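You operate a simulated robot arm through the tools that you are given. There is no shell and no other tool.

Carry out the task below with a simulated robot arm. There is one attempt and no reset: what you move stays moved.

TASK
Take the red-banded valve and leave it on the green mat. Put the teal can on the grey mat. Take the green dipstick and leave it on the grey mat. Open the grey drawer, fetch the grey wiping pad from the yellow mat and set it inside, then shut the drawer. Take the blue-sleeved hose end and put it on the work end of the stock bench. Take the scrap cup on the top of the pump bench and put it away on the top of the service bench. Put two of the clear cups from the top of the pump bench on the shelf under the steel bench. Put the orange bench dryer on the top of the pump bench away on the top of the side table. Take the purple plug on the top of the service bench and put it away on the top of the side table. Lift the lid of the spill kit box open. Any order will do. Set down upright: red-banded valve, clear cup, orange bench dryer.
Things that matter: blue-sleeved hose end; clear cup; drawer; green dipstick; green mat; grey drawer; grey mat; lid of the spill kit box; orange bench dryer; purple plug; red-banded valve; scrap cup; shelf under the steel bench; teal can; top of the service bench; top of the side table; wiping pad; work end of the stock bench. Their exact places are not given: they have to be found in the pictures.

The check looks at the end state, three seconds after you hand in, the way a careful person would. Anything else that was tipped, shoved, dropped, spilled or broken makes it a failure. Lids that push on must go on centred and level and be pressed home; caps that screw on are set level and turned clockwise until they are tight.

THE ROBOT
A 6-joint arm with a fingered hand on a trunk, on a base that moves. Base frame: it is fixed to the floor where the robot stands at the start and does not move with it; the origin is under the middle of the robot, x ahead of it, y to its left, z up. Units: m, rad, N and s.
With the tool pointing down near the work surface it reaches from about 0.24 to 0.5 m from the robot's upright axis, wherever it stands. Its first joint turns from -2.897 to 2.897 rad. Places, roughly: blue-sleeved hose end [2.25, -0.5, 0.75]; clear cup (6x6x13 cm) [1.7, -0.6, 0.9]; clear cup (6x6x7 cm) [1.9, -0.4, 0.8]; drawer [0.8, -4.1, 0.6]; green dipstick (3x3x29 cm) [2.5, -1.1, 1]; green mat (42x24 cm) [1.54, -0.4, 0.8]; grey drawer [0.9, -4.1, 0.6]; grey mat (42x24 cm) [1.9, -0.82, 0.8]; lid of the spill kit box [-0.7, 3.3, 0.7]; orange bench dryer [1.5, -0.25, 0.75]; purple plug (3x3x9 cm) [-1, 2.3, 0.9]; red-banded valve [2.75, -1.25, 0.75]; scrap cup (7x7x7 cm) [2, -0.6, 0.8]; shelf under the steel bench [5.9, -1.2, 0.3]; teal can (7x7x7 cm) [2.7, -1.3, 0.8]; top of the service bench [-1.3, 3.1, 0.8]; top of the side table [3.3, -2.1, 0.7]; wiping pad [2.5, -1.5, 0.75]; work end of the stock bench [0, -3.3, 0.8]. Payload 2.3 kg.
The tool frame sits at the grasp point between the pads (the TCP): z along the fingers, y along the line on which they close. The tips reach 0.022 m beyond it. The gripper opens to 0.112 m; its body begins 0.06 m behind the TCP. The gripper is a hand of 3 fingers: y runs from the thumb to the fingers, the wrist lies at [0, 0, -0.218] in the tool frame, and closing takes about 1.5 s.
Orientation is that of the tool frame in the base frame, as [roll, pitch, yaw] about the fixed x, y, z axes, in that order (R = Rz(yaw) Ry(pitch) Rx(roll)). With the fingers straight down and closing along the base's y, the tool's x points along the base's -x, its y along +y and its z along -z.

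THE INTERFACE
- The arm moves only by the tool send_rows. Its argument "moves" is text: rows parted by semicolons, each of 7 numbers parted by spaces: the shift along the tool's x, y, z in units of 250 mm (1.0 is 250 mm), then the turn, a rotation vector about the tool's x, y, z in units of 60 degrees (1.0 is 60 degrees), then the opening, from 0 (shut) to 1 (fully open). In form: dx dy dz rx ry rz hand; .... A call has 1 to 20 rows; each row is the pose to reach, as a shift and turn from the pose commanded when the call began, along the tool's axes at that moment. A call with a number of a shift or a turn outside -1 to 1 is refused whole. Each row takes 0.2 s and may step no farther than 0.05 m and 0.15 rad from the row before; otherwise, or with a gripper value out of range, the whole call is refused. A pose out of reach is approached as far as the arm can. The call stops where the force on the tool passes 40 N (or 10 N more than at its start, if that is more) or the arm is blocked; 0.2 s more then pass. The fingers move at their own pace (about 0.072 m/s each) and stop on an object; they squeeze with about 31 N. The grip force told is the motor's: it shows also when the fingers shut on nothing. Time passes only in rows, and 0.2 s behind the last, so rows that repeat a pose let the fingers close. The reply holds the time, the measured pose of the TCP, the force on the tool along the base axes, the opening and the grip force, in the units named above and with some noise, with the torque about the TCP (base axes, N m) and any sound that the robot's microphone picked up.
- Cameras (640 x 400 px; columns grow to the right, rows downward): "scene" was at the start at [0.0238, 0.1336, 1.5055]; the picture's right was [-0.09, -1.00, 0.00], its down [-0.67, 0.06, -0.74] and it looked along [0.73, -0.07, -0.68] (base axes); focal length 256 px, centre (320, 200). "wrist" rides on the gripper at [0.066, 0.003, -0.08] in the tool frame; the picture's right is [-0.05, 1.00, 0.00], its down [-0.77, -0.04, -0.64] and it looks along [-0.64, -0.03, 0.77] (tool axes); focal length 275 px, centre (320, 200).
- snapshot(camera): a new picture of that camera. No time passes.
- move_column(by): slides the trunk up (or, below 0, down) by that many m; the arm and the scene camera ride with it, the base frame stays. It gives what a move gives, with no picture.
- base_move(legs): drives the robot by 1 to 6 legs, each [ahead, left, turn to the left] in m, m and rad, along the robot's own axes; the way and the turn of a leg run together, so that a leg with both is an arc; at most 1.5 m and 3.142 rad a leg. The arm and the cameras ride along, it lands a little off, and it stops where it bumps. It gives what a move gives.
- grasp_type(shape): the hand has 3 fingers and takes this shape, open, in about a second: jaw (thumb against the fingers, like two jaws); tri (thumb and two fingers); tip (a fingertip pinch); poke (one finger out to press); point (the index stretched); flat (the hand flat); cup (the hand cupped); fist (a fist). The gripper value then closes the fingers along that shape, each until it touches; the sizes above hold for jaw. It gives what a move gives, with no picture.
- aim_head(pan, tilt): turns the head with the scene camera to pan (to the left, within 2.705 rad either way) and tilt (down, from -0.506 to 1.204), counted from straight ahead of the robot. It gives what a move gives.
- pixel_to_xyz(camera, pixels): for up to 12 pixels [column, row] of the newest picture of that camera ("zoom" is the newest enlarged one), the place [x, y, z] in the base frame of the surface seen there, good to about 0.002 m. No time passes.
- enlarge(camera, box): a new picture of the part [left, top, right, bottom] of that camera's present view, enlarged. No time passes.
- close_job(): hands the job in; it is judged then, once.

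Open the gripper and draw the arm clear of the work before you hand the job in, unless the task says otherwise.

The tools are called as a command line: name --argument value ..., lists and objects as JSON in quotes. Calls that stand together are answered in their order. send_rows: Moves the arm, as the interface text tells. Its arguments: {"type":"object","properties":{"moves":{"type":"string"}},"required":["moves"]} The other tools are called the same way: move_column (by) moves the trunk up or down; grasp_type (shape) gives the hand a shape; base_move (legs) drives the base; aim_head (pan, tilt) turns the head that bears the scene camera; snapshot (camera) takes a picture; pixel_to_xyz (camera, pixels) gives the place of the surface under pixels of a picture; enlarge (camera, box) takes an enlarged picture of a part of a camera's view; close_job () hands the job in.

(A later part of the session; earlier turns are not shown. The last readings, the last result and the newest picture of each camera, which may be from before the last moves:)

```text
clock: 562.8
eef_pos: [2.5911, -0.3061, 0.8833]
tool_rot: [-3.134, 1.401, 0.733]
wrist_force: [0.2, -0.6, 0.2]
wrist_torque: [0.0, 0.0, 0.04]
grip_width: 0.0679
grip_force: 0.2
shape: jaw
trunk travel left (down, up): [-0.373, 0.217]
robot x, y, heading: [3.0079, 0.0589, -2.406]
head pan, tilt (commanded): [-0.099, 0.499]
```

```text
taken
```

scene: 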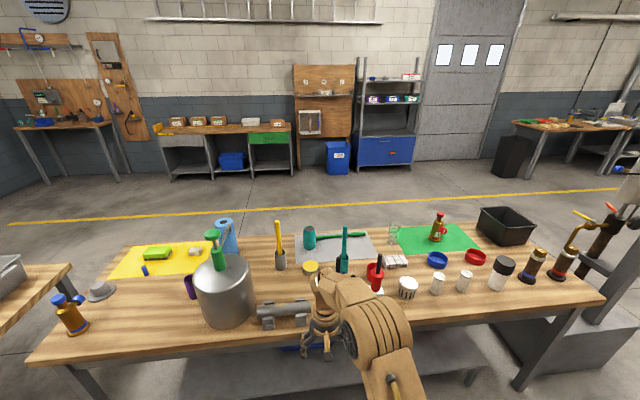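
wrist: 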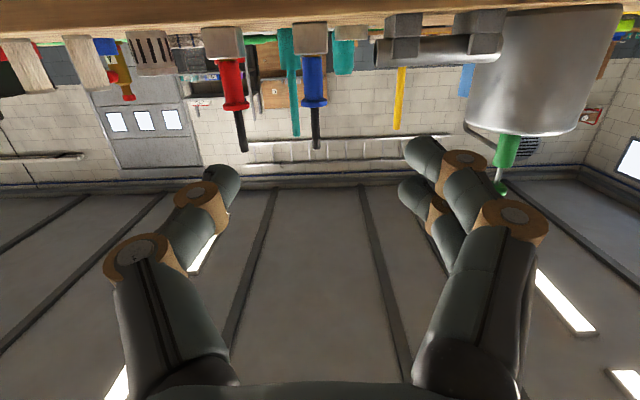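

In plane and accurate now; the blue hose end is nearly centred (column 313). I drive up to the pre-grasp distance.

base_move --legs '[[0.35, -0.02, 0]]'

snapshot --camera "wrist"

pixel_to_xyz --camera "wrist" --pixels '[[315, 60], [315, 90], [315, 110], [315, 40]]'

```text
clock: 565.1
eef_pos: [2.3207, -0.5341, 0.8834]
tool_rot: [-3.129, 1.4, 0.741]
wrist_force: [-0.6, -0.1, -0.1]
wrist_torque: [-0.01, -0.01, -0.01]
grip_width: 0.0677
grip_force: 0.0
shape: jaw
trunk travel left (down, up): [-0.373, 0.217]
robot x, y, heading: [2.7281, -0.1693, -2.394]
head pan, tilt (commanded): [-0.099, 0.499]
```

```text
taken
```

wrist: 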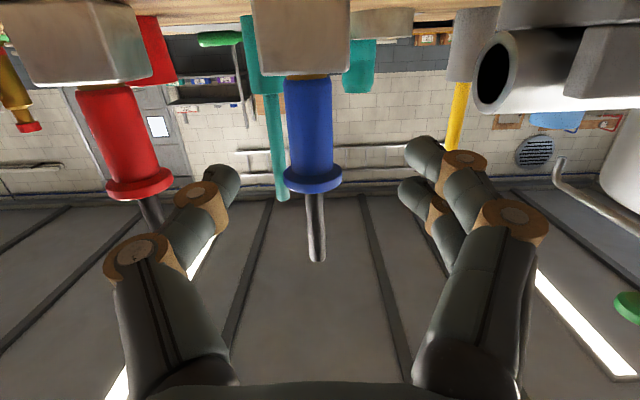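

```text
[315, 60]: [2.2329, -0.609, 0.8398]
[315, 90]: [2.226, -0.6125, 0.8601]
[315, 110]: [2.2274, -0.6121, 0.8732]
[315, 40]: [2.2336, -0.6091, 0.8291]
```

pixel_to_xyz --camera "wrist" --pixels '[[312, 150], [312, 178], [316, 215], [316, 255], [288, 120], [331, 120], [300, 8], [345, 50]]'

```text
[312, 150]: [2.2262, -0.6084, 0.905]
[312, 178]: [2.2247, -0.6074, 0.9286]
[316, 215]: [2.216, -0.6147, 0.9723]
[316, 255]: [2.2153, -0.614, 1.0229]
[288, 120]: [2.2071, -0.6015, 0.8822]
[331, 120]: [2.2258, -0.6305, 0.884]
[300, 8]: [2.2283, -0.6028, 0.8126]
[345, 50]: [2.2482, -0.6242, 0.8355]
```

The sleeve's axis is about (2.213,-0.621). I line up and advance 0.123 m so it sits between the fingertips.

send_rows --moves "-0.044 -0.017 0.05 0 0 0 0.65; -0.088 -0.034 0.12 0 0 0 0.65; -0.088 -0.034 0.22 0 0 0 0.65; -0.088 -0.034 0.32 0 0 0 0.65; -0.088 -0.034 0.42 0 0 0 0.65; -0.088 -0.034 0.494 0 0 0 0.65; -0.088 -0.034 0.494 0 0 0 0.65"

snapshot --camera "wrist"

pixel_to_xyz --camera "wrist" --pixels '[[315, 100], [315, 140], [315, 180], [315, 60]]'

```text
clock: 566.7
eef_pos: [2.2191, -0.6115, 0.8839]
tool_rot: [-3.128, 1.401, 0.745]
wrist_force: [0.3, -0.5, 0.1]
wrist_torque: [-0.01, 0.02, -0.01]
grip_width: 0.0726
grip_force: 0.0
shape: jaw
trunk travel left (down, up): [-0.373, 0.217]
robot x, y, heading: [2.7328, -0.1668, -2.396]
head pan, tilt (commanded): [-0.099, 0.499]
```

```text
taken
```

wrist: 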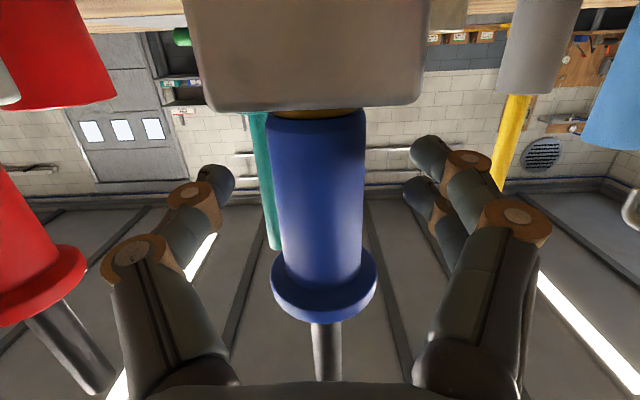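

```text
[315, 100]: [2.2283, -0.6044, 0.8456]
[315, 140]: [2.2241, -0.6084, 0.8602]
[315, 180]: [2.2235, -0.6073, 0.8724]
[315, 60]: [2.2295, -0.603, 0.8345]
```

Centred, with the sleeve's axis 11 mm beyond the TCP. I close.

send_rows --moves "0 0 0 0 0 0 0.5; 0 0 0 0 0 0 0.4; 0 0 0 0 0 0 0.3; 0 0 0 0 0 0 0.2; 0 0 0 0 0 0 0.1; 0 0 0 0 0 0 0; 0 0 0 0 0 0 0; 0 0 0 0 0 0 0"

snapshot --camera "wrist"

```text
clock: 568.5
eef_pos: [2.2209, -0.6104, 0.8849]
tool_rot: [-3.131, 1.399, 0.742]
wrist_force: [-0.4, -1.2, 0.0]
wrist_torque: [-0.01, -0.04, 0.01]
grip_width: 0.0312
grip_force: 30.9
shape: jaw
trunk travel left (down, up): [-0.373, 0.217]
robot x, y, heading: [2.7282, -0.1625, -2.398]
head pan, tilt (commanded): [-0.099, 0.499]
```

```text
taken
```

wrist: 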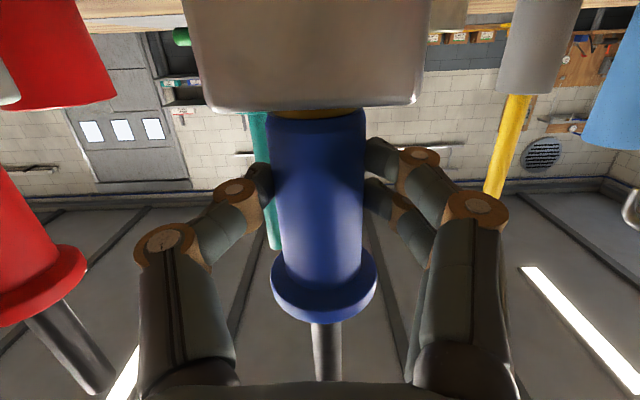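

Good tip grip (0.031 m). I lift slowly with the trunk, checking that only the hose end rises and not its block.

move_column --by 0.03

snapshot --camera "wrist"

```text
clock: 569.3
eef_pos: [2.2197, -0.6107, 0.9145]
tool_rot: [-3.131, 1.399, 0.74]
wrist_force: [-0.3, -0.2, -2.9]
wrist_torque: [0.07, -0.03, -0.01]
grip_width: 0.0316
grip_force: 30.9
shape: jaw
trunk travel left (down, up): [-0.403, 0.187]
robot x, y, heading: [2.7308, -0.1646, -2.397]
head pan, tilt (commanded): [-0.099, 0.499]
```

```text
taken
```

wrist: 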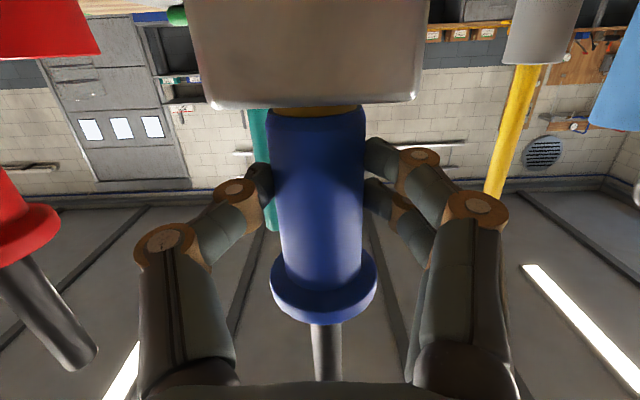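

The grey block rises along with it, so it looks like one piece (block, sleeve, rod). I check from the scene camera.

move_column --by 0.05

enlarge --camera "scene" --box '[260, 200, 440, 330]'

snapshot --camera "wrist"

```text
clock: 570.2
eef_pos: [2.2207, -0.6119, 0.9641]
tool_rot: [-3.13, 1.399, 0.74]
wrist_force: [-0.4, -0.6, -3.6]
wrist_torque: [0.03, -0.06, 0.01]
grip_width: 0.0314
grip_force: 31.2
shape: jaw
trunk travel left (down, up): [-0.453, 0.137]
robot x, y, heading: [2.7247, -0.1661, -2.396]
head pan, tilt (commanded): [-0.099, 0.499]
```

```text
3.08 times, centred on (350, 265) of scene
```

zoom: 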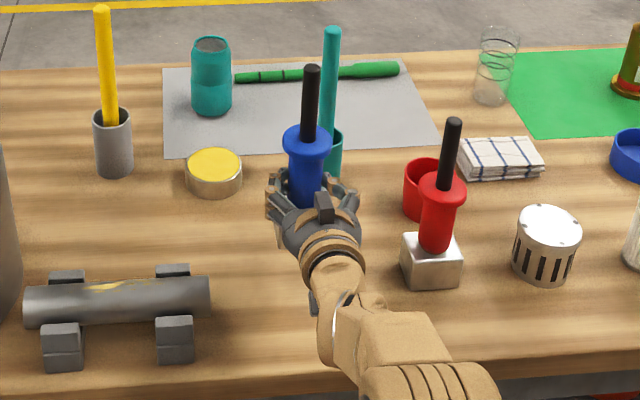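

```text
taken
```

wrist: 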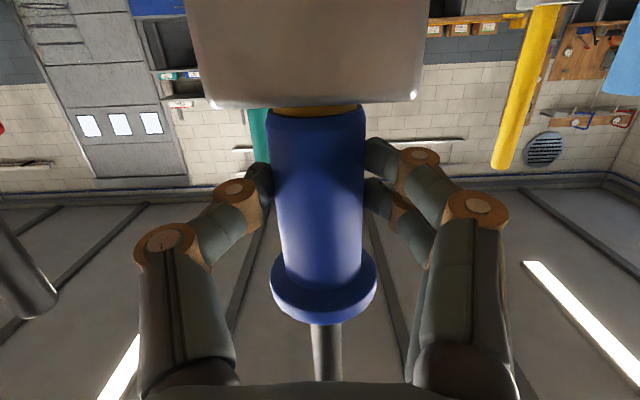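

It is a single piece with a block foot (base 0.0845 m below the TCP), so it can be set down standing. I lift more, back off and carry it around to the stock bench.

move_column --by 0.06

base_move --legs '[[-0.32, 0, -0.012], [0, 0.95, 0], [0, 0.9, 0], [0, 0.87, 0]]'

snapshot --camera "wrist"

```text
clock: 571.2
eef_pos: [2.2195, -0.6113, 1.0238]
tool_rot: [-3.131, 1.399, 0.742]
wrist_force: [0.6, -0.2, -3.0]
wrist_torque: [0.02, -0.03, 0.0]
grip_width: 0.0311
grip_force: 31.1
shape: jaw
trunk travel left (down, up): [-0.513, 0.077]
robot x, y, heading: [2.7275, -0.1641, -2.395]
head pan, tilt (commanded): [-0.099, 0.499]
```

```text
clock: 586.5
eef_pos: [4.2363, -2.4364, 1.0247]
tool_rot: [-3.131, 1.4, 0.703]
wrist_force: [0.5, 0.1, -2.3]
wrist_torque: [0.06, -0.04, -0.01]
grip_width: 0.0312
grip_force: 31.1
shape: jaw
trunk travel left (down, up): [-0.513, 0.077]
robot x, y, heading: [4.7629, -2.0149, -2.437]
head pan, tilt (commanded): [-0.099, 0.499]
```

```text
taken
```

wrist: 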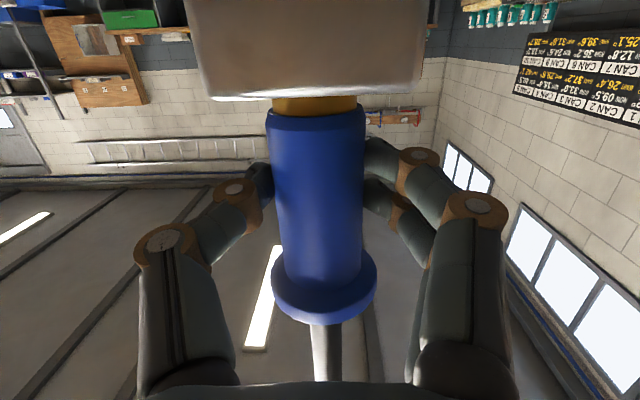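

The gap between block and sleeve seems to have grown. I look closely at the joint.

enlarge --camera "wrist" --box '[180, 40, 460, 215]'

pixel_to_xyz --camera "wrist" --pixels '[[315, 60], [315, 85], [315, 105], [315, 130], [315, 180], [315, 290], [320, 340]]'

```text
2.29 times, centred on (320, 128) of wrist
```

zoom: 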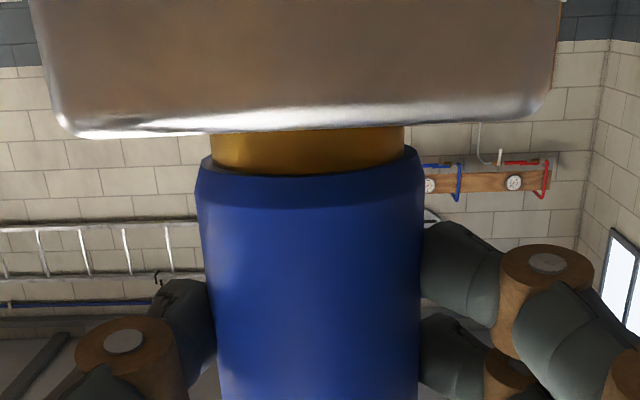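

```text
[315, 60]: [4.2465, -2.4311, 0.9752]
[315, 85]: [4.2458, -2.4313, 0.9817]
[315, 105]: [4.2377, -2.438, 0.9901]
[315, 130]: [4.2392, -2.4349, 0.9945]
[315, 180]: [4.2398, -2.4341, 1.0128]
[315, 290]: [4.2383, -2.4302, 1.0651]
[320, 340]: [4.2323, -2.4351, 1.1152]
```

The block has slid a few millimetres down the brass nozzle: it's a separate dock that came along by friction. I check how fast it creeps.

send_rows --moves "0 0 0 0 0 0 0; 0 0 0 0 0 0 0; 0 0 0 0 0 0 0; 0 0 0 0 0 0 0; 0 0 0 0 0 0 0"

enlarge --camera "wrist" --box '[180, 40, 460, 215]'

```text
clock: 587.7
eef_pos: [4.2378, -2.437, 1.0225]
tool_rot: [-3.131, 1.399, 0.704]
wrist_force: [-0.2, 0.9, -3.5]
wrist_torque: [0.06, -0.03, -0.01]
grip_width: 0.0311
grip_force: 30.9
shape: jaw
trunk travel left (down, up): [-0.513, 0.077]
robot x, y, heading: [4.7638, -2.0146, -2.436]
head pan, tilt (commanded): [-0.099, 0.499]
```

```text
2.29 times, centred on (320, 128) of wrist
```

zoom: 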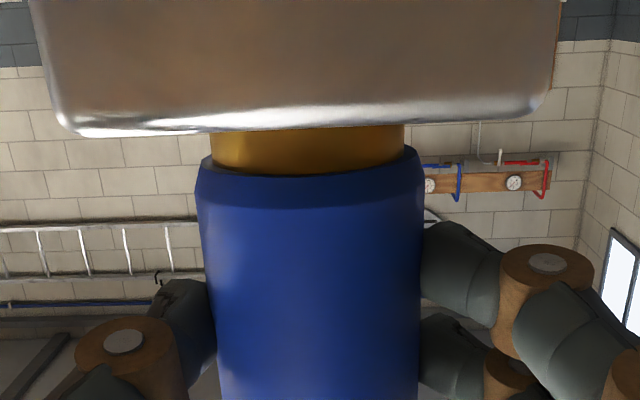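

It creeps about 0.3 mm/s, so I have time: I take it straight back to its original place so the dock block can stay on the pump bench.

base_move --legs '[[0.01, -0.92, 0], [0.01, -0.92, 0], [0.01, -0.9, 0.041]]'

enlarge --camera "wrist" --box '[180, 40, 460, 215]'

```text
clock: 601.2
eef_pos: [2.4467, -0.4134, 1.0235]
tool_rot: [-3.133, 1.4, 0.757]
wrist_force: [0.7, -0.4, -2.7]
wrist_torque: [0.02, -0.01, 0.03]
grip_width: 0.0312
grip_force: 31.0
shape: jaw
trunk travel left (down, up): [-0.513, 0.077]
robot x, y, heading: [2.9501, 0.0346, -2.381]
head pan, tilt (commanded): [-0.099, 0.499]
```

```text
2.29 times, centred on (320, 128) of wrist
```

zoom: 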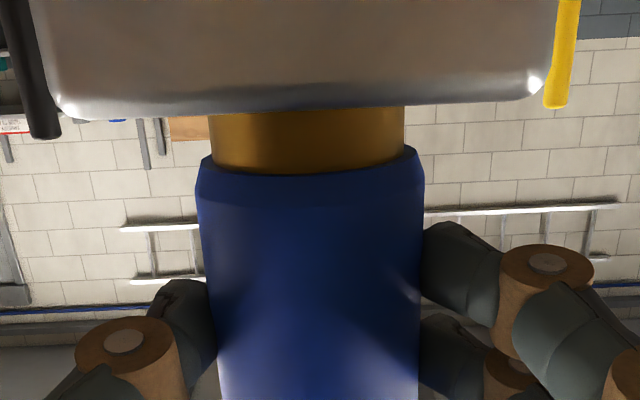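

base_move --legs '[[0.3, -0.004, -0.014]]'

snapshot --camera "wrist"

```text
clock: 603.3
eef_pos: [2.2141, -0.6115, 1.0242]
tool_rot: [-3.13, 1.398, 0.741]
wrist_force: [-1.0, -0.3, -3.3]
wrist_torque: [-0.01, -0.03, -0.01]
grip_width: 0.0314
grip_force: 30.7
shape: jaw
trunk travel left (down, up): [-0.513, 0.077]
robot x, y, heading: [2.7248, -0.1705, -2.395]
head pan, tilt (commanded): [-0.099, 0.499]
```

```text
taken
```

wrist: 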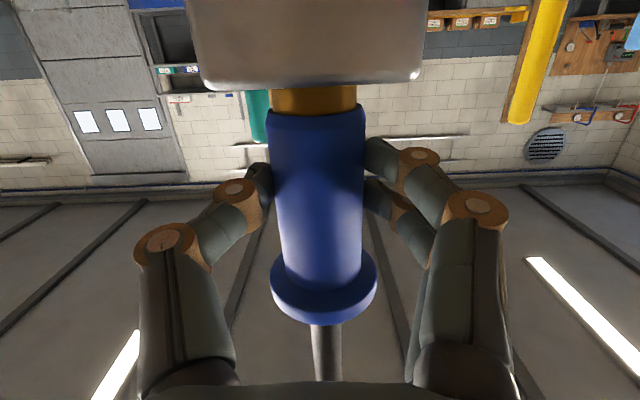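

Back over the original spot (6 mm off). I correct that and lower the trunk so the block hangs just above the bench.

send_rows --moves "0.003 0.015 -0.019 0 0 0 0; 0.003 0.015 -0.019 0 0 0 0"

move_column --by -0.122

snapshot --camera "wrist"

pixel_to_xyz --camera "wrist" --pixels '[[315, 40], [315, 70], [200, 80], [420, 70], [315, 10]]'

```text
clock: 603.9
eef_pos: [2.2212, -0.6106, 1.0246]
tool_rot: [-3.133, 1.397, 0.743]
wrist_force: [0.1, 0.3, -2.9]
wrist_torque: [0.04, -0.03, 0.0]
grip_width: 0.0312
grip_force: 30.5
shape: jaw
trunk travel left (down, up): [-0.513, 0.077]
robot x, y, heading: [2.7284, -0.1635, -2.394]
head pan, tilt (commanded): [-0.099, 0.499]
```

```text
clock: 605.4
eef_pos: [2.2213, -0.6109, 0.9018]
tool_rot: [-3.134, 1.399, 0.742]
wrist_force: [0.2, 0.0, -3.2]
wrist_torque: [0.03, -0.02, -0.03]
grip_width: 0.0311
grip_force: 31.2
shape: jaw
trunk travel left (down, up): [-0.391, 0.199]
robot x, y, heading: [2.7277, -0.1671, -2.395]
head pan, tilt (commanded): [-0.099, 0.499]
```

```text
taken
```

wrist: 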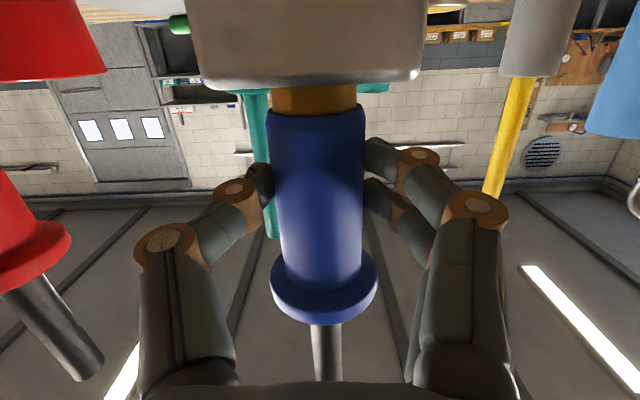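

```text
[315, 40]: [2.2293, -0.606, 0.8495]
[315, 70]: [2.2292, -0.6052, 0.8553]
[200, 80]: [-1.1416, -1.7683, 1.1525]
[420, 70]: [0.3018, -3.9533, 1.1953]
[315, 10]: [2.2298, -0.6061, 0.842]
```

The block's base hangs about 1 cm above the bench. I lower until it touches, to let it stand again.

send_rows --moves "0.01 0 0.002 0 0 0 0; 0.02 0 0.0035 0 0 0 0; 0.028 0 0.005 0 0 0 0; 0.028 0 0.005 0 0 0 0"

send_rows --moves "0.004 0 0.001 0 0 0 0; 0.008 0 0.001 0 0 0 0; 0.012 0 0.002 0 0 0 0; 0.012 0 0.002 0 0 0 0"

```text
clock: 606.4
eef_pos: [2.2206, -0.6107, 0.8955]
tool_rot: [-3.133, 1.399, 0.739]
wrist_force: [0.1, 0.4, -3.4]
wrist_torque: [0.04, -0.06, 0.01]
grip_width: 0.0308
grip_force: 31.5
shape: jaw
trunk travel left (down, up): [-0.391, 0.199]
robot x, y, heading: [2.7224, -0.1635, -2.394]
head pan, tilt (commanded): [-0.099, 0.499]
```

```text
clock: 607.4
eef_pos: [2.2212, -0.6114, 0.8909]
tool_rot: [-3.131, 1.4, 0.743]
wrist_force: [-1.1, 0.4, -2.4]
wrist_torque: [0.09, -0.07, 0.0]
grip_width: 0.0314
grip_force: 31.1
shape: jaw
trunk travel left (down, up): [-0.391, 0.199]
robot x, y, heading: [2.7208, -0.1696, -2.398]
head pan, tilt (commanded): [-0.099, 0.499]
```

send_rows --moves "0.003 0 0.0005 0 0 0 0; 0.006 0 0.001 0 0 0 0; 0.006 0 0.001 0 0 0 0; 0.006 0 0.001 0 0 0 0"

snapshot --camera "wrist"

```text
clock: 608.4
eef_pos: [2.2202, -0.6102, 0.8908]
tool_rot: [-3.131, 1.399, 0.743]
wrist_force: [-0.2, -0.9, 0.6]
wrist_torque: [-0.01, 0.03, 0.01]
grip_width: 0.0309
grip_force: 30.8
shape: jaw
trunk travel left (down, up): [-0.391, 0.199]
robot x, y, heading: [2.7215, -0.1723, -2.395]
head pan, tilt (commanded): [-0.099, 0.499]
```

```text
taken
```

wrist: 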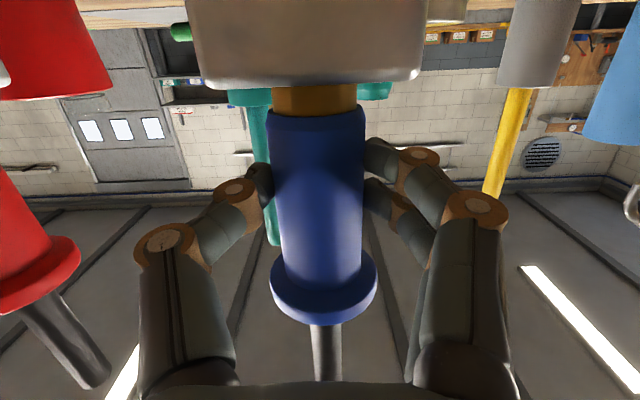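

The block now stands on the bench (force has gone to zero). I raise by 1 mm steps and watch the force to see whether the nozzle slides.

send_rows --moves "-0.004 0 -0.0007 0 0 0 0; -0.008 0 -0.0014 0 0 0 0; -0.008 0 -0.0014 0 0 0 0; -0.008 0 -0.0014 0 0 0 0"

send_rows --moves "-0.004 0 -0.0007 0 0 0 0; -0.008 0 -0.0014 0 0 0 0; -0.008 0 -0.0014 0 0 0 0; -0.008 0 -0.0014 0 0 0 0"

enlarge --camera "wrist" --box '[180, 40, 460, 215]'

```text
clock: 609.4
eef_pos: [2.2201, -0.6118, 0.8913]
tool_rot: [-3.134, 1.398, 0.741]
wrist_force: [-0.2, 1.0, -3.3]
wrist_torque: [0.0, 0.02, 0.0]
grip_width: 0.0312
grip_force: 31.5
shape: jaw
trunk travel left (down, up): [-0.391, 0.199]
robot x, y, heading: [2.7234, -0.1688, -2.395]
head pan, tilt (commanded): [-0.099, 0.499]
```

```text
clock: 610.4
eef_pos: [2.2219, -0.6111, 0.8945]
tool_rot: [-3.13, 1.399, 0.743]
wrist_force: [0.5, -0.1, -3.2]
wrist_torque: [0.04, -0.01, -0.01]
grip_width: 0.0314
grip_force: 30.4
shape: jaw
trunk travel left (down, up): [-0.391, 0.199]
robot x, y, heading: [2.7218, -0.1683, -2.396]
head pan, tilt (commanded): [-0.099, 0.499]
```

```text
2.29 times, centred on (320, 128) of wrist
```

zoom: 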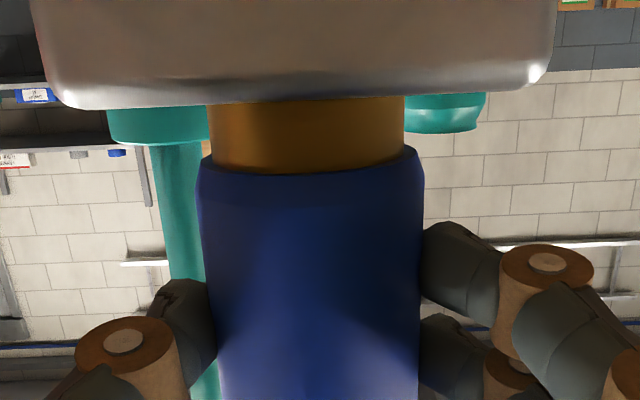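

The block hangs on by friction but keeps creeping off (gap now ~12 mm). I keep it within 2 mm of the bench and raise at the creep rate until it lets go.

send_rows --moves "-0.0005 0 0 0 0 0 0; -0.0005 0 0 0 0 0 0; -0.001 0 0 0 0 0 0; -0.001 0 0 0 0 0 0; -0.0015 0 0 0 0 0 0; -0.0015 0 0 0 0 0 0; -0.002 0 -0.0003 0 0 0 0; -0.002 0 -0.0003 0 0 0 0; -0.0025 0 -0.0003 0 0 0 0; -0.0025 0 -0.0003 0 0 0 0; -0.003 0 -0.0005 0 0 0 0; -0.003 0 -0.0005 0 0 0 0; -0.0035 0 -0.0005 0 0 0 0; -0.0035 0 -0.0005 0 0 0 0; -0.004 0 -0.0007 0 0 0 0; -0.004 0 -0.0007 0 0 0 0; -0.0045 0 -0.0007 0 0 0 0; -0.0045 0 -0.0007 0 0 0 0; -0.005 0 -0.0008 0 0 0 0; -0.005 0 -0.0008 0 0 0 0"

send_rows --moves "-0.0005 0 0 0 0 0 0; -0.0005 0 0 0 0 0 0; -0.001 0 0 0 0 0 0; -0.001 0 0 0 0 0 0; -0.0015 0 0 0 0 0 0; -0.0015 0 0 0 0 0 0; -0.002 0 -0.0003 0 0 0 0; -0.002 0 -0.0003 0 0 0 0; -0.0025 0 -0.0003 0 0 0 0; -0.0025 0 -0.0003 0 0 0 0; -0.003 0 -0.0005 0 0 0 0; -0.003 0 -0.0005 0 0 0 0; -0.0035 0 -0.0005 0 0 0 0; -0.0035 0 -0.0005 0 0 0 0; -0.004 0 -0.0007 0 0 0 0; -0.004 0 -0.0007 0 0 0 0; -0.0045 0 -0.0007 0 0 0 0; -0.0045 0 -0.0007 0 0 0 0; -0.005 0 -0.0008 0 0 0 0; -0.005 0 -0.0008 0 0 0 0"

enlarge --camera "wrist" --box '[180, 40, 460, 215]'

```text
clock: 614.6
eef_pos: [2.2208, -0.6098, 0.8962]
tool_rot: [-3.131, 1.399, 0.743]
wrist_force: [0.8, -0.1, -3.9]
wrist_torque: [0.01, -0.07, 0.01]
grip_width: 0.0314
grip_force: 30.5
shape: jaw
trunk travel left (down, up): [-0.391, 0.199]
robot x, y, heading: [2.7225, -0.1666, -2.397]
head pan, tilt (commanded): [-0.099, 0.499]
```

```text
clock: 618.8
eef_pos: [2.2212, -0.6108, 0.8972]
tool_rot: [-3.131, 1.4, 0.744]
wrist_force: [-0.3, 0.2, -3.2]
wrist_torque: [0.07, -0.01, -0.01]
grip_width: 0.0312
grip_force: 30.5
shape: jaw
trunk travel left (down, up): [-0.391, 0.199]
robot x, y, heading: [2.723, -0.1628, -2.395]
head pan, tilt (commanded): [-0.099, 0.499]
```

```text
2.29 times, centred on (320, 128) of wrist
```

zoom: 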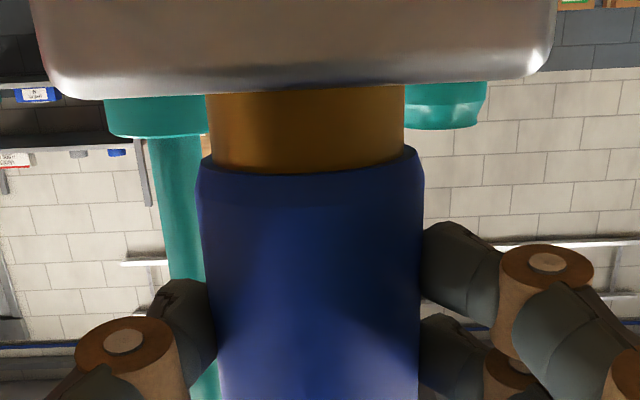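

Creeping steadily (~0.23 mm/s). I continue with several slow-raise calls.

send_rows --moves "-0.0005 0 0 0 0 0 0; -0.0005 0 0 0 0 0 0; -0.001 0 0 0 0 0 0; -0.001 0 0 0 0 0 0; -0.0015 0 0 0 0 0 0; -0.0015 0 0 0 0 0 0; -0.002 0 -0.0003 0 0 0 0; -0.002 0 -0.0003 0 0 0 0; -0.0025 0 -0.0003 0 0 0 0; -0.0025 0 -0.0003 0 0 0 0; -0.003 0 -0.0005 0 0 0 0; -0.003 0 -0.0005 0 0 0 0; -0.003 0 -0.0005 0 0 0 0; -0.003 0 -0.0005 0 0 0 0; -0.0035 0 -0.0006 0 0 0 0; -0.0035 0 -0.0006 0 0 0 0; -0.0035 0 -0.0006 0 0 0 0; -0.004 0 -0.0007 0 0 0 0; -0.004 0 -0.0007 0 0 0 0; -0.004 0 -0.0007 0 0 0 0"

send_rows --moves "-0.0005 0 0 0 0 0 0; -0.0005 0 0 0 0 0 0; -0.001 0 0 0 0 0 0; -0.001 0 0 0 0 0 0; -0.0015 0 0 0 0 0 0; -0.0015 0 0 0 0 0 0; -0.002 0 -0.0003 0 0 0 0; -0.002 0 -0.0003 0 0 0 0; -0.0025 0 -0.0003 0 0 0 0; -0.0025 0 -0.0003 0 0 0 0; -0.003 0 -0.0005 0 0 0 0; -0.003 0 -0.0005 0 0 0 0; -0.003 0 -0.0005 0 0 0 0; -0.003 0 -0.0005 0 0 0 0; -0.0035 0 -0.0006 0 0 0 0; -0.0035 0 -0.0006 0 0 0 0; -0.0035 0 -0.0006 0 0 0 0; -0.004 0 -0.0007 0 0 0 0; -0.004 0 -0.0007 0 0 0 0; -0.004 0 -0.0007 0 0 0 0"

send_rows --moves "-0.0005 0 0 0 0 0 0; -0.0005 0 0 0 0 0 0; -0.001 0 0 0 0 0 0; -0.001 0 0 0 0 0 0; -0.0015 0 0 0 0 0 0; -0.0015 0 0 0 0 0 0; -0.002 0 -0.0003 0 0 0 0; -0.002 0 -0.0003 0 0 0 0; -0.0025 0 -0.0003 0 0 0 0; -0.0025 0 -0.0003 0 0 0 0; -0.003 0 -0.0005 0 0 0 0; -0.003 0 -0.0005 0 0 0 0; -0.003 0 -0.0005 0 0 0 0; -0.003 0 -0.0005 0 0 0 0; -0.0035 0 -0.0006 0 0 0 0; -0.0035 0 -0.0006 0 0 0 0; -0.0035 0 -0.0006 0 0 0 0; -0.004 0 -0.0007 0 0 0 0; -0.004 0 -0.0007 0 0 0 0; -0.004 0 -0.0007 0 0 0 0"

enlarge --camera "wrist" --box '[180, 0, 460, 175]'

```text
clock: 623.0
eef_pos: [2.2203, -0.6108, 0.8978]
tool_rot: [-3.134, 1.4, 0.742]
wrist_force: [1.0, -0.5, -2.6]
wrist_torque: [0.02, -0.04, -0.02]
grip_width: 0.0313
grip_force: 30.9
shape: jaw
trunk travel left (down, up): [-0.391, 0.199]
robot x, y, heading: [2.7247, -0.1664, -2.393]
head pan, tilt (commanded): [-0.099, 0.499]
```

```text
clock: 627.2
eef_pos: [2.2208, -0.6104, 0.8987]
tool_rot: [-3.131, 1.4, 0.742]
wrist_force: [-0.1, 0.4, -3.7]
wrist_torque: [0.07, -0.01, 0.03]
grip_width: 0.0313
grip_force: 31.3
shape: jaw
trunk travel left (down, up): [-0.391, 0.199]
robot x, y, heading: [2.726, -0.168, -2.396]
head pan, tilt (commanded): [-0.099, 0.499]
```

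```text
clock: 631.4
eef_pos: [2.2219, -0.6114, 0.8999]
tool_rot: [-3.131, 1.399, 0.741]
wrist_force: [1.1, -0.8, -3.5]
wrist_torque: [0.03, -0.04, -0.04]
grip_width: 0.0313
grip_force: 31.0
shape: jaw
trunk travel left (down, up): [-0.391, 0.199]
robot x, y, heading: [2.7253, -0.1694, -2.395]
head pan, tilt (commanded): [-0.099, 0.499]
```

```text
2.29 times, centred on (320, 88) of wrist
```

zoom: 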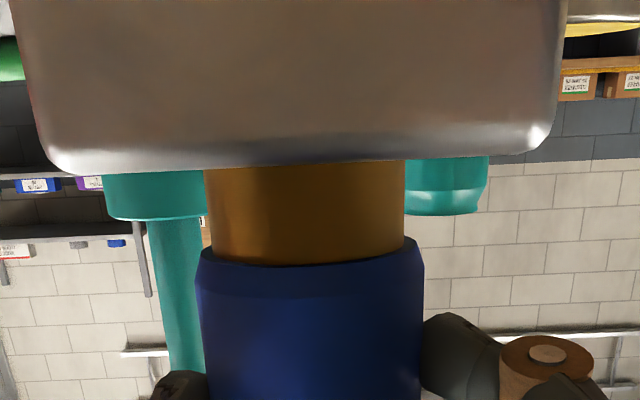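

Gap ~16 mm now, with about 3 mm of clearance under the block. I hold still for a while (the block settles lower), then continue.

send_rows --moves "0 0 0 0 0 0 0; 0 0 0 0 0 0 0; 0 0 0 0 0 0 0; 0 0 0 0 0 0 0; 0 0 0 0 0 0 0; 0 0 0 0 0 0 0; 0 0 0 0 0 0 0; 0 0 0 0 0 0 0; 0 0 0 0 0 0 0; 0 0 0 0 0 0 0; 0 0 0 0 0 0 0; 0 0 0 0 0 0 0; 0 0 0 0 0 0 0; 0 0 0 0 0 0 0; 0 0 0 0 0 0 0; 0 0 0 0 0 0 0; 0 0 0 0 0 0 0; 0 0 0 0 0 0 0; 0 0 0 0 0 0 0; 0 0 0 0 0 0 0"

send_rows --moves "0 0 0 0 0 0 0; 0 0 0 0 0 0 0; 0 0 0 0 0 0 0; 0 0 0 0 0 0 0; 0 0 0 0 0 0 0; 0 0 0 0 0 0 0; 0 0 0 0 0 0 0; 0 0 0 0 0 0 0; 0 0 0 0 0 0 0; 0 0 0 0 0 0 0; 0 0 0 0 0 0 0; 0 0 0 0 0 0 0; 0 0 0 0 0 0 0; 0 0 0 0 0 0 0; 0 0 0 0 0 0 0; 0 0 0 0 0 0 0; 0 0 0 0 0 0 0; 0 0 0 0 0 0 0; 0 0 0 0 0 0 0; 0 0 0 0 0 0 0"

send_rows --moves "-0.0005 0 0 0 0 0 0; -0.0005 0 0 0 0 0 0; -0.001 0 0 0 0 0 0; -0.001 0 0 0 0 0 0; -0.0015 0 0 0 0 0 0; -0.0015 0 0 0 0 0 0; -0.002 0 -0.0003 0 0 0 0; -0.002 0 -0.0003 0 0 0 0; -0.0025 0 -0.0003 0 0 0 0; -0.0025 0 -0.0003 0 0 0 0; -0.003 0 -0.0005 0 0 0 0; -0.003 0 -0.0005 0 0 0 0; -0.003 0 -0.0005 0 0 0 0; -0.003 0 -0.0005 0 0 0 0; -0.0035 0 -0.0006 0 0 0 0; -0.0035 0 -0.0006 0 0 0 0; -0.0035 0 -0.0006 0 0 0 0; -0.004 0 -0.0007 0 0 0 0; -0.004 0 -0.0007 0 0 0 0; -0.004 0 -0.0007 0 0 0 0"

send_rows --moves "-0.0005 0 0 0 0 0 0; -0.0005 0 0 0 0 0 0; -0.001 0 0 0 0 0 0; -0.001 0 0 0 0 0 0; -0.0015 0 0 0 0 0 0; -0.0015 0 0 0 0 0 0; -0.002 0 -0.0003 0 0 0 0; -0.002 0 -0.0003 0 0 0 0; -0.0025 0 -0.0003 0 0 0 0; -0.0025 0 -0.0003 0 0 0 0; -0.003 0 -0.0005 0 0 0 0; -0.003 0 -0.0005 0 0 0 0; -0.003 0 -0.0005 0 0 0 0; -0.003 0 -0.0005 0 0 0 0; -0.0035 0 -0.0006 0 0 0 0; -0.0035 0 -0.0006 0 0 0 0; -0.0035 0 -0.0006 0 0 0 0; -0.004 0 -0.0007 0 0 0 0; -0.004 0 -0.0007 0 0 0 0; -0.004 0 -0.0007 0 0 0 0"

enlarge --camera "wrist" --box '[180, 0, 460, 175]'

```text
clock: 635.6
eef_pos: [2.2208, -0.61, 0.9004]
tool_rot: [-3.132, 1.4, 0.742]
wrist_force: [0.5, 0.6, -3.7]
wrist_torque: [0.07, -0.04, 0.0]
grip_width: 0.0311
grip_force: 31.2
shape: jaw
trunk travel left (down, up): [-0.391, 0.199]
robot x, y, heading: [2.725, -0.1684, -2.399]
head pan, tilt (commanded): [-0.099, 0.499]
```

```text
clock: 639.8
eef_pos: [2.2194, -0.6102, 0.9005]
tool_rot: [-3.133, 1.398, 0.744]
wrist_force: [-0.4, -0.2, -2.8]
wrist_torque: [0.03, -0.11, -0.05]
grip_width: 0.0309
grip_force: 30.9
shape: jaw
trunk travel left (down, up): [-0.391, 0.199]
robot x, y, heading: [2.726, -0.166, -2.397]
head pan, tilt (commanded): [-0.099, 0.499]
```

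```text
clock: 644.0
eef_pos: [2.2208, -0.6105, 0.9014]
tool_rot: [-3.135, 1.399, 0.741]
wrist_force: [0.0, 0.2, -2.7]
wrist_torque: [0.03, -0.03, 0.02]
grip_width: 0.0311
grip_force: 30.9
shape: jaw
trunk travel left (down, up): [-0.391, 0.199]
robot x, y, heading: [2.7221, -0.1668, -2.399]
head pan, tilt (commanded): [-0.099, 0.499]
```

```text
clock: 648.2
eef_pos: [2.2224, -0.6115, 0.9029]
tool_rot: [-3.13, 1.401, 0.741]
wrist_force: [1.8, -0.6, -3.5]
wrist_torque: [0.02, -0.04, 0.02]
grip_width: 0.0311
grip_force: 30.8
shape: jaw
trunk travel left (down, up): [-0.391, 0.199]
robot x, y, heading: [2.7261, -0.1656, -2.391]
head pan, tilt (commanded): [-0.099, 0.499]
```

```text
2.29 times, centred on (320, 88) of wrist
```

zoom: 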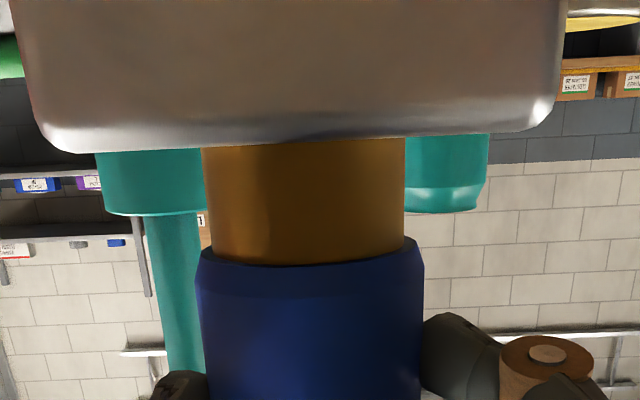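

Gap ~20 mm, clearance ~2 mm. I continue.

send_rows --moves "0 0 0 0 0 0 0; 0 0 0 0 0 0 0; 0 0 0 0 0 0 0; 0 0 0 0 0 0 0; -0.0005 0 0 0 0 0 0; -0.0005 0 0 0 0 0 0; -0.001 0 0 0 0 0 0; -0.001 0 0 0 0 0 0; -0.001 0 0 0 0 0 0; -0.0015 0 0 0 0 0 0; -0.0015 0 0 0 0 0 0; -0.0015 0 0 0 0 0 0; -0.002 0 -0.0003 0 0 0 0; -0.002 0 -0.0003 0 0 0 0; -0.002 0 -0.0003 0 0 0 0; -0.0025 0 -0.0003 0 0 0 0; -0.0025 0 -0.0003 0 0 0 0; -0.003 0 -0.0005 0 0 0 0; -0.003 0 -0.0005 0 0 0 0; -0.003 0 -0.0005 0 0 0 0"

send_rows --moves "0 0 0 0 0 0 0; 0 0 0 0 0 0 0; 0 0 0 0 0 0 0; 0 0 0 0 0 0 0; -0.0005 0 0 0 0 0 0; -0.0005 0 0 0 0 0 0; -0.001 0 0 0 0 0 0; -0.001 0 0 0 0 0 0; -0.0015 0 0 0 0 0 0; -0.0015 0 0 0 0 0 0; -0.002 0 -0.0003 0 0 0 0; -0.002 0 -0.0003 0 0 0 0; -0.0025 0 -0.0003 0 0 0 0; -0.0025 0 -0.0003 0 0 0 0; -0.003 0 -0.0005 0 0 0 0; -0.003 0 -0.0005 0 0 0 0; -0.0035 0 -0.0005 0 0 0 0; -0.0035 0 -0.0005 0 0 0 0; -0.004 0 -0.0007 0 0 0 0; -0.004 0 -0.0007 0 0 0 0"

send_rows --moves "0 0 0 0 0 0 0; 0 0 0 0 0 0 0; 0 0 0 0 0 0 0; 0 0 0 0 0 0 0; -0.0005 0 0 0 0 0 0; -0.0005 0 0 0 0 0 0; -0.001 0 0 0 0 0 0; -0.001 0 0 0 0 0 0; -0.0015 0 0 0 0 0 0; -0.0015 0 0 0 0 0 0; -0.002 0 -0.0003 0 0 0 0; -0.002 0 -0.0003 0 0 0 0; -0.0025 0 -0.0003 0 0 0 0; -0.0025 0 -0.0003 0 0 0 0; -0.003 0 -0.0005 0 0 0 0; -0.003 0 -0.0005 0 0 0 0; -0.0035 0 -0.0005 0 0 0 0; -0.0035 0 -0.0005 0 0 0 0; -0.004 0 -0.0007 0 0 0 0; -0.004 0 -0.0007 0 0 0 0"

send_rows --moves "0 0 0 0 0 0 0; 0 0 0 0 0 0 0; 0 0 0 0 0 0 0; 0 0 0 0 0 0 0; -0.0005 0 0 0 0 0 0; -0.0005 0 0 0 0 0 0; -0.001 0 0 0 0 0 0; -0.001 0 0 0 0 0 0; -0.0015 0 0 0 0 0 0; -0.0015 0 0 0 0 0 0; -0.002 0 -0.0003 0 0 0 0; -0.002 0 -0.0003 0 0 0 0; -0.0025 0 -0.0003 0 0 0 0; -0.0025 0 -0.0003 0 0 0 0; -0.003 0 -0.0005 0 0 0 0; -0.003 0 -0.0005 0 0 0 0; -0.0035 0 -0.0005 0 0 0 0; -0.0035 0 -0.0005 0 0 0 0; -0.004 0 -0.0007 0 0 0 0; -0.004 0 -0.0007 0 0 0 0"

enlarge --camera "wrist" --box '[180, 0, 460, 175]'

```text
clock: 652.4
eef_pos: [2.2215, -0.6118, 0.9031]
tool_rot: [-3.131, 1.401, 0.741]
wrist_force: [0.8, -0.1, -2.8]
wrist_torque: [0.03, -0.05, 0.01]
grip_width: 0.0314
grip_force: 30.8
shape: jaw
trunk travel left (down, up): [-0.391, 0.199]
robot x, y, heading: [2.7263, -0.1674, -2.394]
head pan, tilt (commanded): [-0.099, 0.499]
```

```text
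clock: 656.6
eef_pos: [2.2215, -0.6106, 0.9039]
tool_rot: [-3.132, 1.4, 0.742]
wrist_force: [0.1, 0.3, -2.7]
wrist_torque: [0.04, -0.02, -0.03]
grip_width: 0.0311
grip_force: 30.9
shape: jaw
trunk travel left (down, up): [-0.391, 0.199]
robot x, y, heading: [2.7262, -0.1648, -2.398]
head pan, tilt (commanded): [-0.099, 0.499]
```

```text
clock: 660.8
eef_pos: [2.2218, -0.611, 0.904]
tool_rot: [-3.13, 1.399, 0.745]
wrist_force: [-1.1, 0.7, -3.1]
wrist_torque: [0.04, -0.05, 0.0]
grip_width: 0.0311
grip_force: 30.4
shape: jaw
trunk travel left (down, up): [-0.391, 0.199]
robot x, y, heading: [2.7275, -0.1711, -2.397]
head pan, tilt (commanded): [-0.099, 0.499]
```

```text
clock: 665.0
eef_pos: [2.2222, -0.6097, 0.9073]
tool_rot: [-3.133, 1.4, 0.742]
wrist_force: [0.2, 0.2, -2.7]
wrist_torque: [0.04, 0.02, -0.02]
grip_width: 0.0312
grip_force: 30.8
shape: jaw
trunk travel left (down, up): [-0.391, 0.199]
robot x, y, heading: [2.7229, -0.1658, -2.396]
head pan, tilt (commanded): [-0.099, 0.499]
```

```text
2.29 times, centred on (320, 88) of wrist
```

zoom: 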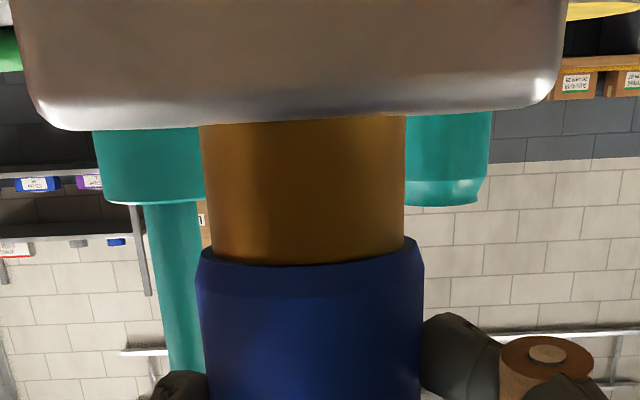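

Gap ~23 mm. I hold for two calls, then raise again.

send_rows --moves "0 0 0 0 0 0 0; 0 0 0 0 0 0 0; 0 0 0 0 0 0 0; 0 0 0 0 0 0 0; 0 0 0 0 0 0 0; 0 0 0 0 0 0 0; 0 0 0 0 0 0 0; 0 0 0 0 0 0 0; 0 0 0 0 0 0 0; 0 0 0 0 0 0 0; 0 0 0 0 0 0 0; 0 0 0 0 0 0 0; 0 0 0 0 0 0 0; 0 0 0 0 0 0 0; 0 0 0 0 0 0 0; 0 0 0 0 0 0 0; 0 0 0 0 0 0 0; 0 0 0 0 0 0 0; 0 0 0 0 0 0 0; 0 0 0 0 0 0 0"

send_rows --moves "0 0 0 0 0 0 0; 0 0 0 0 0 0 0; 0 0 0 0 0 0 0; 0 0 0 0 0 0 0; 0 0 0 0 0 0 0; 0 0 0 0 0 0 0; 0 0 0 0 0 0 0; 0 0 0 0 0 0 0; 0 0 0 0 0 0 0; 0 0 0 0 0 0 0; 0 0 0 0 0 0 0; 0 0 0 0 0 0 0; 0 0 0 0 0 0 0; 0 0 0 0 0 0 0; 0 0 0 0 0 0 0; 0 0 0 0 0 0 0; 0 0 0 0 0 0 0; 0 0 0 0 0 0 0; 0 0 0 0 0 0 0; 0 0 0 0 0 0 0"

send_rows --moves "0 0 0 0 0 0 0; 0 0 0 0 0 0 0; 0 0 0 0 0 0 0; 0 0 0 0 0 0 0; -0.0005 0 0 0 0 0 0; -0.0005 0 0 0 0 0 0; -0.001 0 0 0 0 0 0; -0.001 0 0 0 0 0 0; -0.0015 0 0 0 0 0 0; -0.0015 0 0 0 0 0 0; -0.002 0 -0.0003 0 0 0 0; -0.002 0 -0.0003 0 0 0 0; -0.0025 0 -0.0003 0 0 0 0; -0.0025 0 -0.0003 0 0 0 0; -0.003 0 -0.0005 0 0 0 0; -0.003 0 -0.0005 0 0 0 0; -0.0035 0 -0.0005 0 0 0 0; -0.0035 0 -0.0005 0 0 0 0; -0.004 0 -0.0007 0 0 0 0; -0.004 0 -0.0007 0 0 0 0"

send_rows --moves "0 0 0 0 0 0 0; 0 0 0 0 0 0 0; 0 0 0 0 0 0 0; 0 0 0 0 0 0 0; -0.0005 0 0 0 0 0 0; -0.0005 0 0 0 0 0 0; -0.001 0 0 0 0 0 0; -0.001 0 0 0 0 0 0; -0.0015 0 0 0 0 0 0; -0.0015 0 0 0 0 0 0; -0.002 0 -0.0003 0 0 0 0; -0.002 0 -0.0003 0 0 0 0; -0.0025 0 -0.0003 0 0 0 0; -0.0025 0 -0.0003 0 0 0 0; -0.003 0 -0.0005 0 0 0 0; -0.003 0 -0.0005 0 0 0 0; -0.0035 0 -0.0005 0 0 0 0; -0.0035 0 -0.0005 0 0 0 0; -0.004 0 -0.0007 0 0 0 0; -0.004 0 -0.0007 0 0 0 0"

enlarge --camera "wrist" --box '[180, 0, 460, 175]'

```text
clock: 669.2
eef_pos: [2.2221, -0.6109, 0.9068]
tool_rot: [-3.132, 1.398, 0.742]
wrist_force: [-0.1, 1.2, -3.3]
wrist_torque: [0.02, -0.05, 0.02]
grip_width: 0.0311
grip_force: 31.0
shape: jaw
trunk travel left (down, up): [-0.391, 0.199]
robot x, y, heading: [2.7261, -0.1658, -2.397]
head pan, tilt (commanded): [-0.099, 0.499]
```

```text
clock: 673.4
eef_pos: [2.2223, -0.6114, 0.907]
tool_rot: [-3.131, 1.4, 0.744]
wrist_force: [-0.7, -0.4, -2.9]
wrist_torque: [0.03, -0.02, 0.0]
grip_width: 0.0312
grip_force: 31.2
shape: jaw
trunk travel left (down, up): [-0.391, 0.199]
robot x, y, heading: [2.7237, -0.1714, -2.4]
head pan, tilt (commanded): [-0.099, 0.499]
```

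```text
clock: 677.6
eef_pos: [2.2223, -0.6102, 0.9069]
tool_rot: [-3.13, 1.4, 0.742]
wrist_force: [0.0, -0.2, -2.3]
wrist_torque: [0.03, -0.02, 0.01]
grip_width: 0.0312
grip_force: 30.9
shape: jaw
trunk travel left (down, up): [-0.391, 0.199]
robot x, y, heading: [2.7256, -0.1665, -2.395]
head pan, tilt (commanded): [-0.099, 0.499]
```

```text
clock: 681.8
eef_pos: [2.221, -0.61, 0.9069]
tool_rot: [-3.132, 1.399, 0.741]
wrist_force: [-0.9, -0.9, -2.6]
wrist_torque: [0.05, -0.04, 0.0]
grip_width: 0.0312
grip_force: 30.6
shape: jaw
trunk travel left (down, up): [-0.391, 0.199]
robot x, y, heading: [2.7234, -0.1679, -2.392]
head pan, tilt (commanded): [-0.099, 0.499]
```

```text
2.29 times, centred on (320, 88) of wrist
```

zoom: 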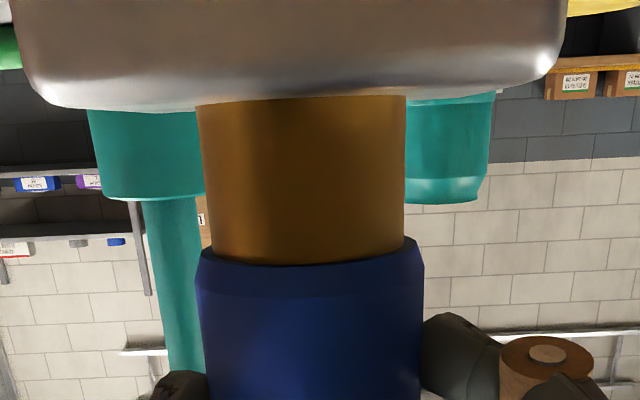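

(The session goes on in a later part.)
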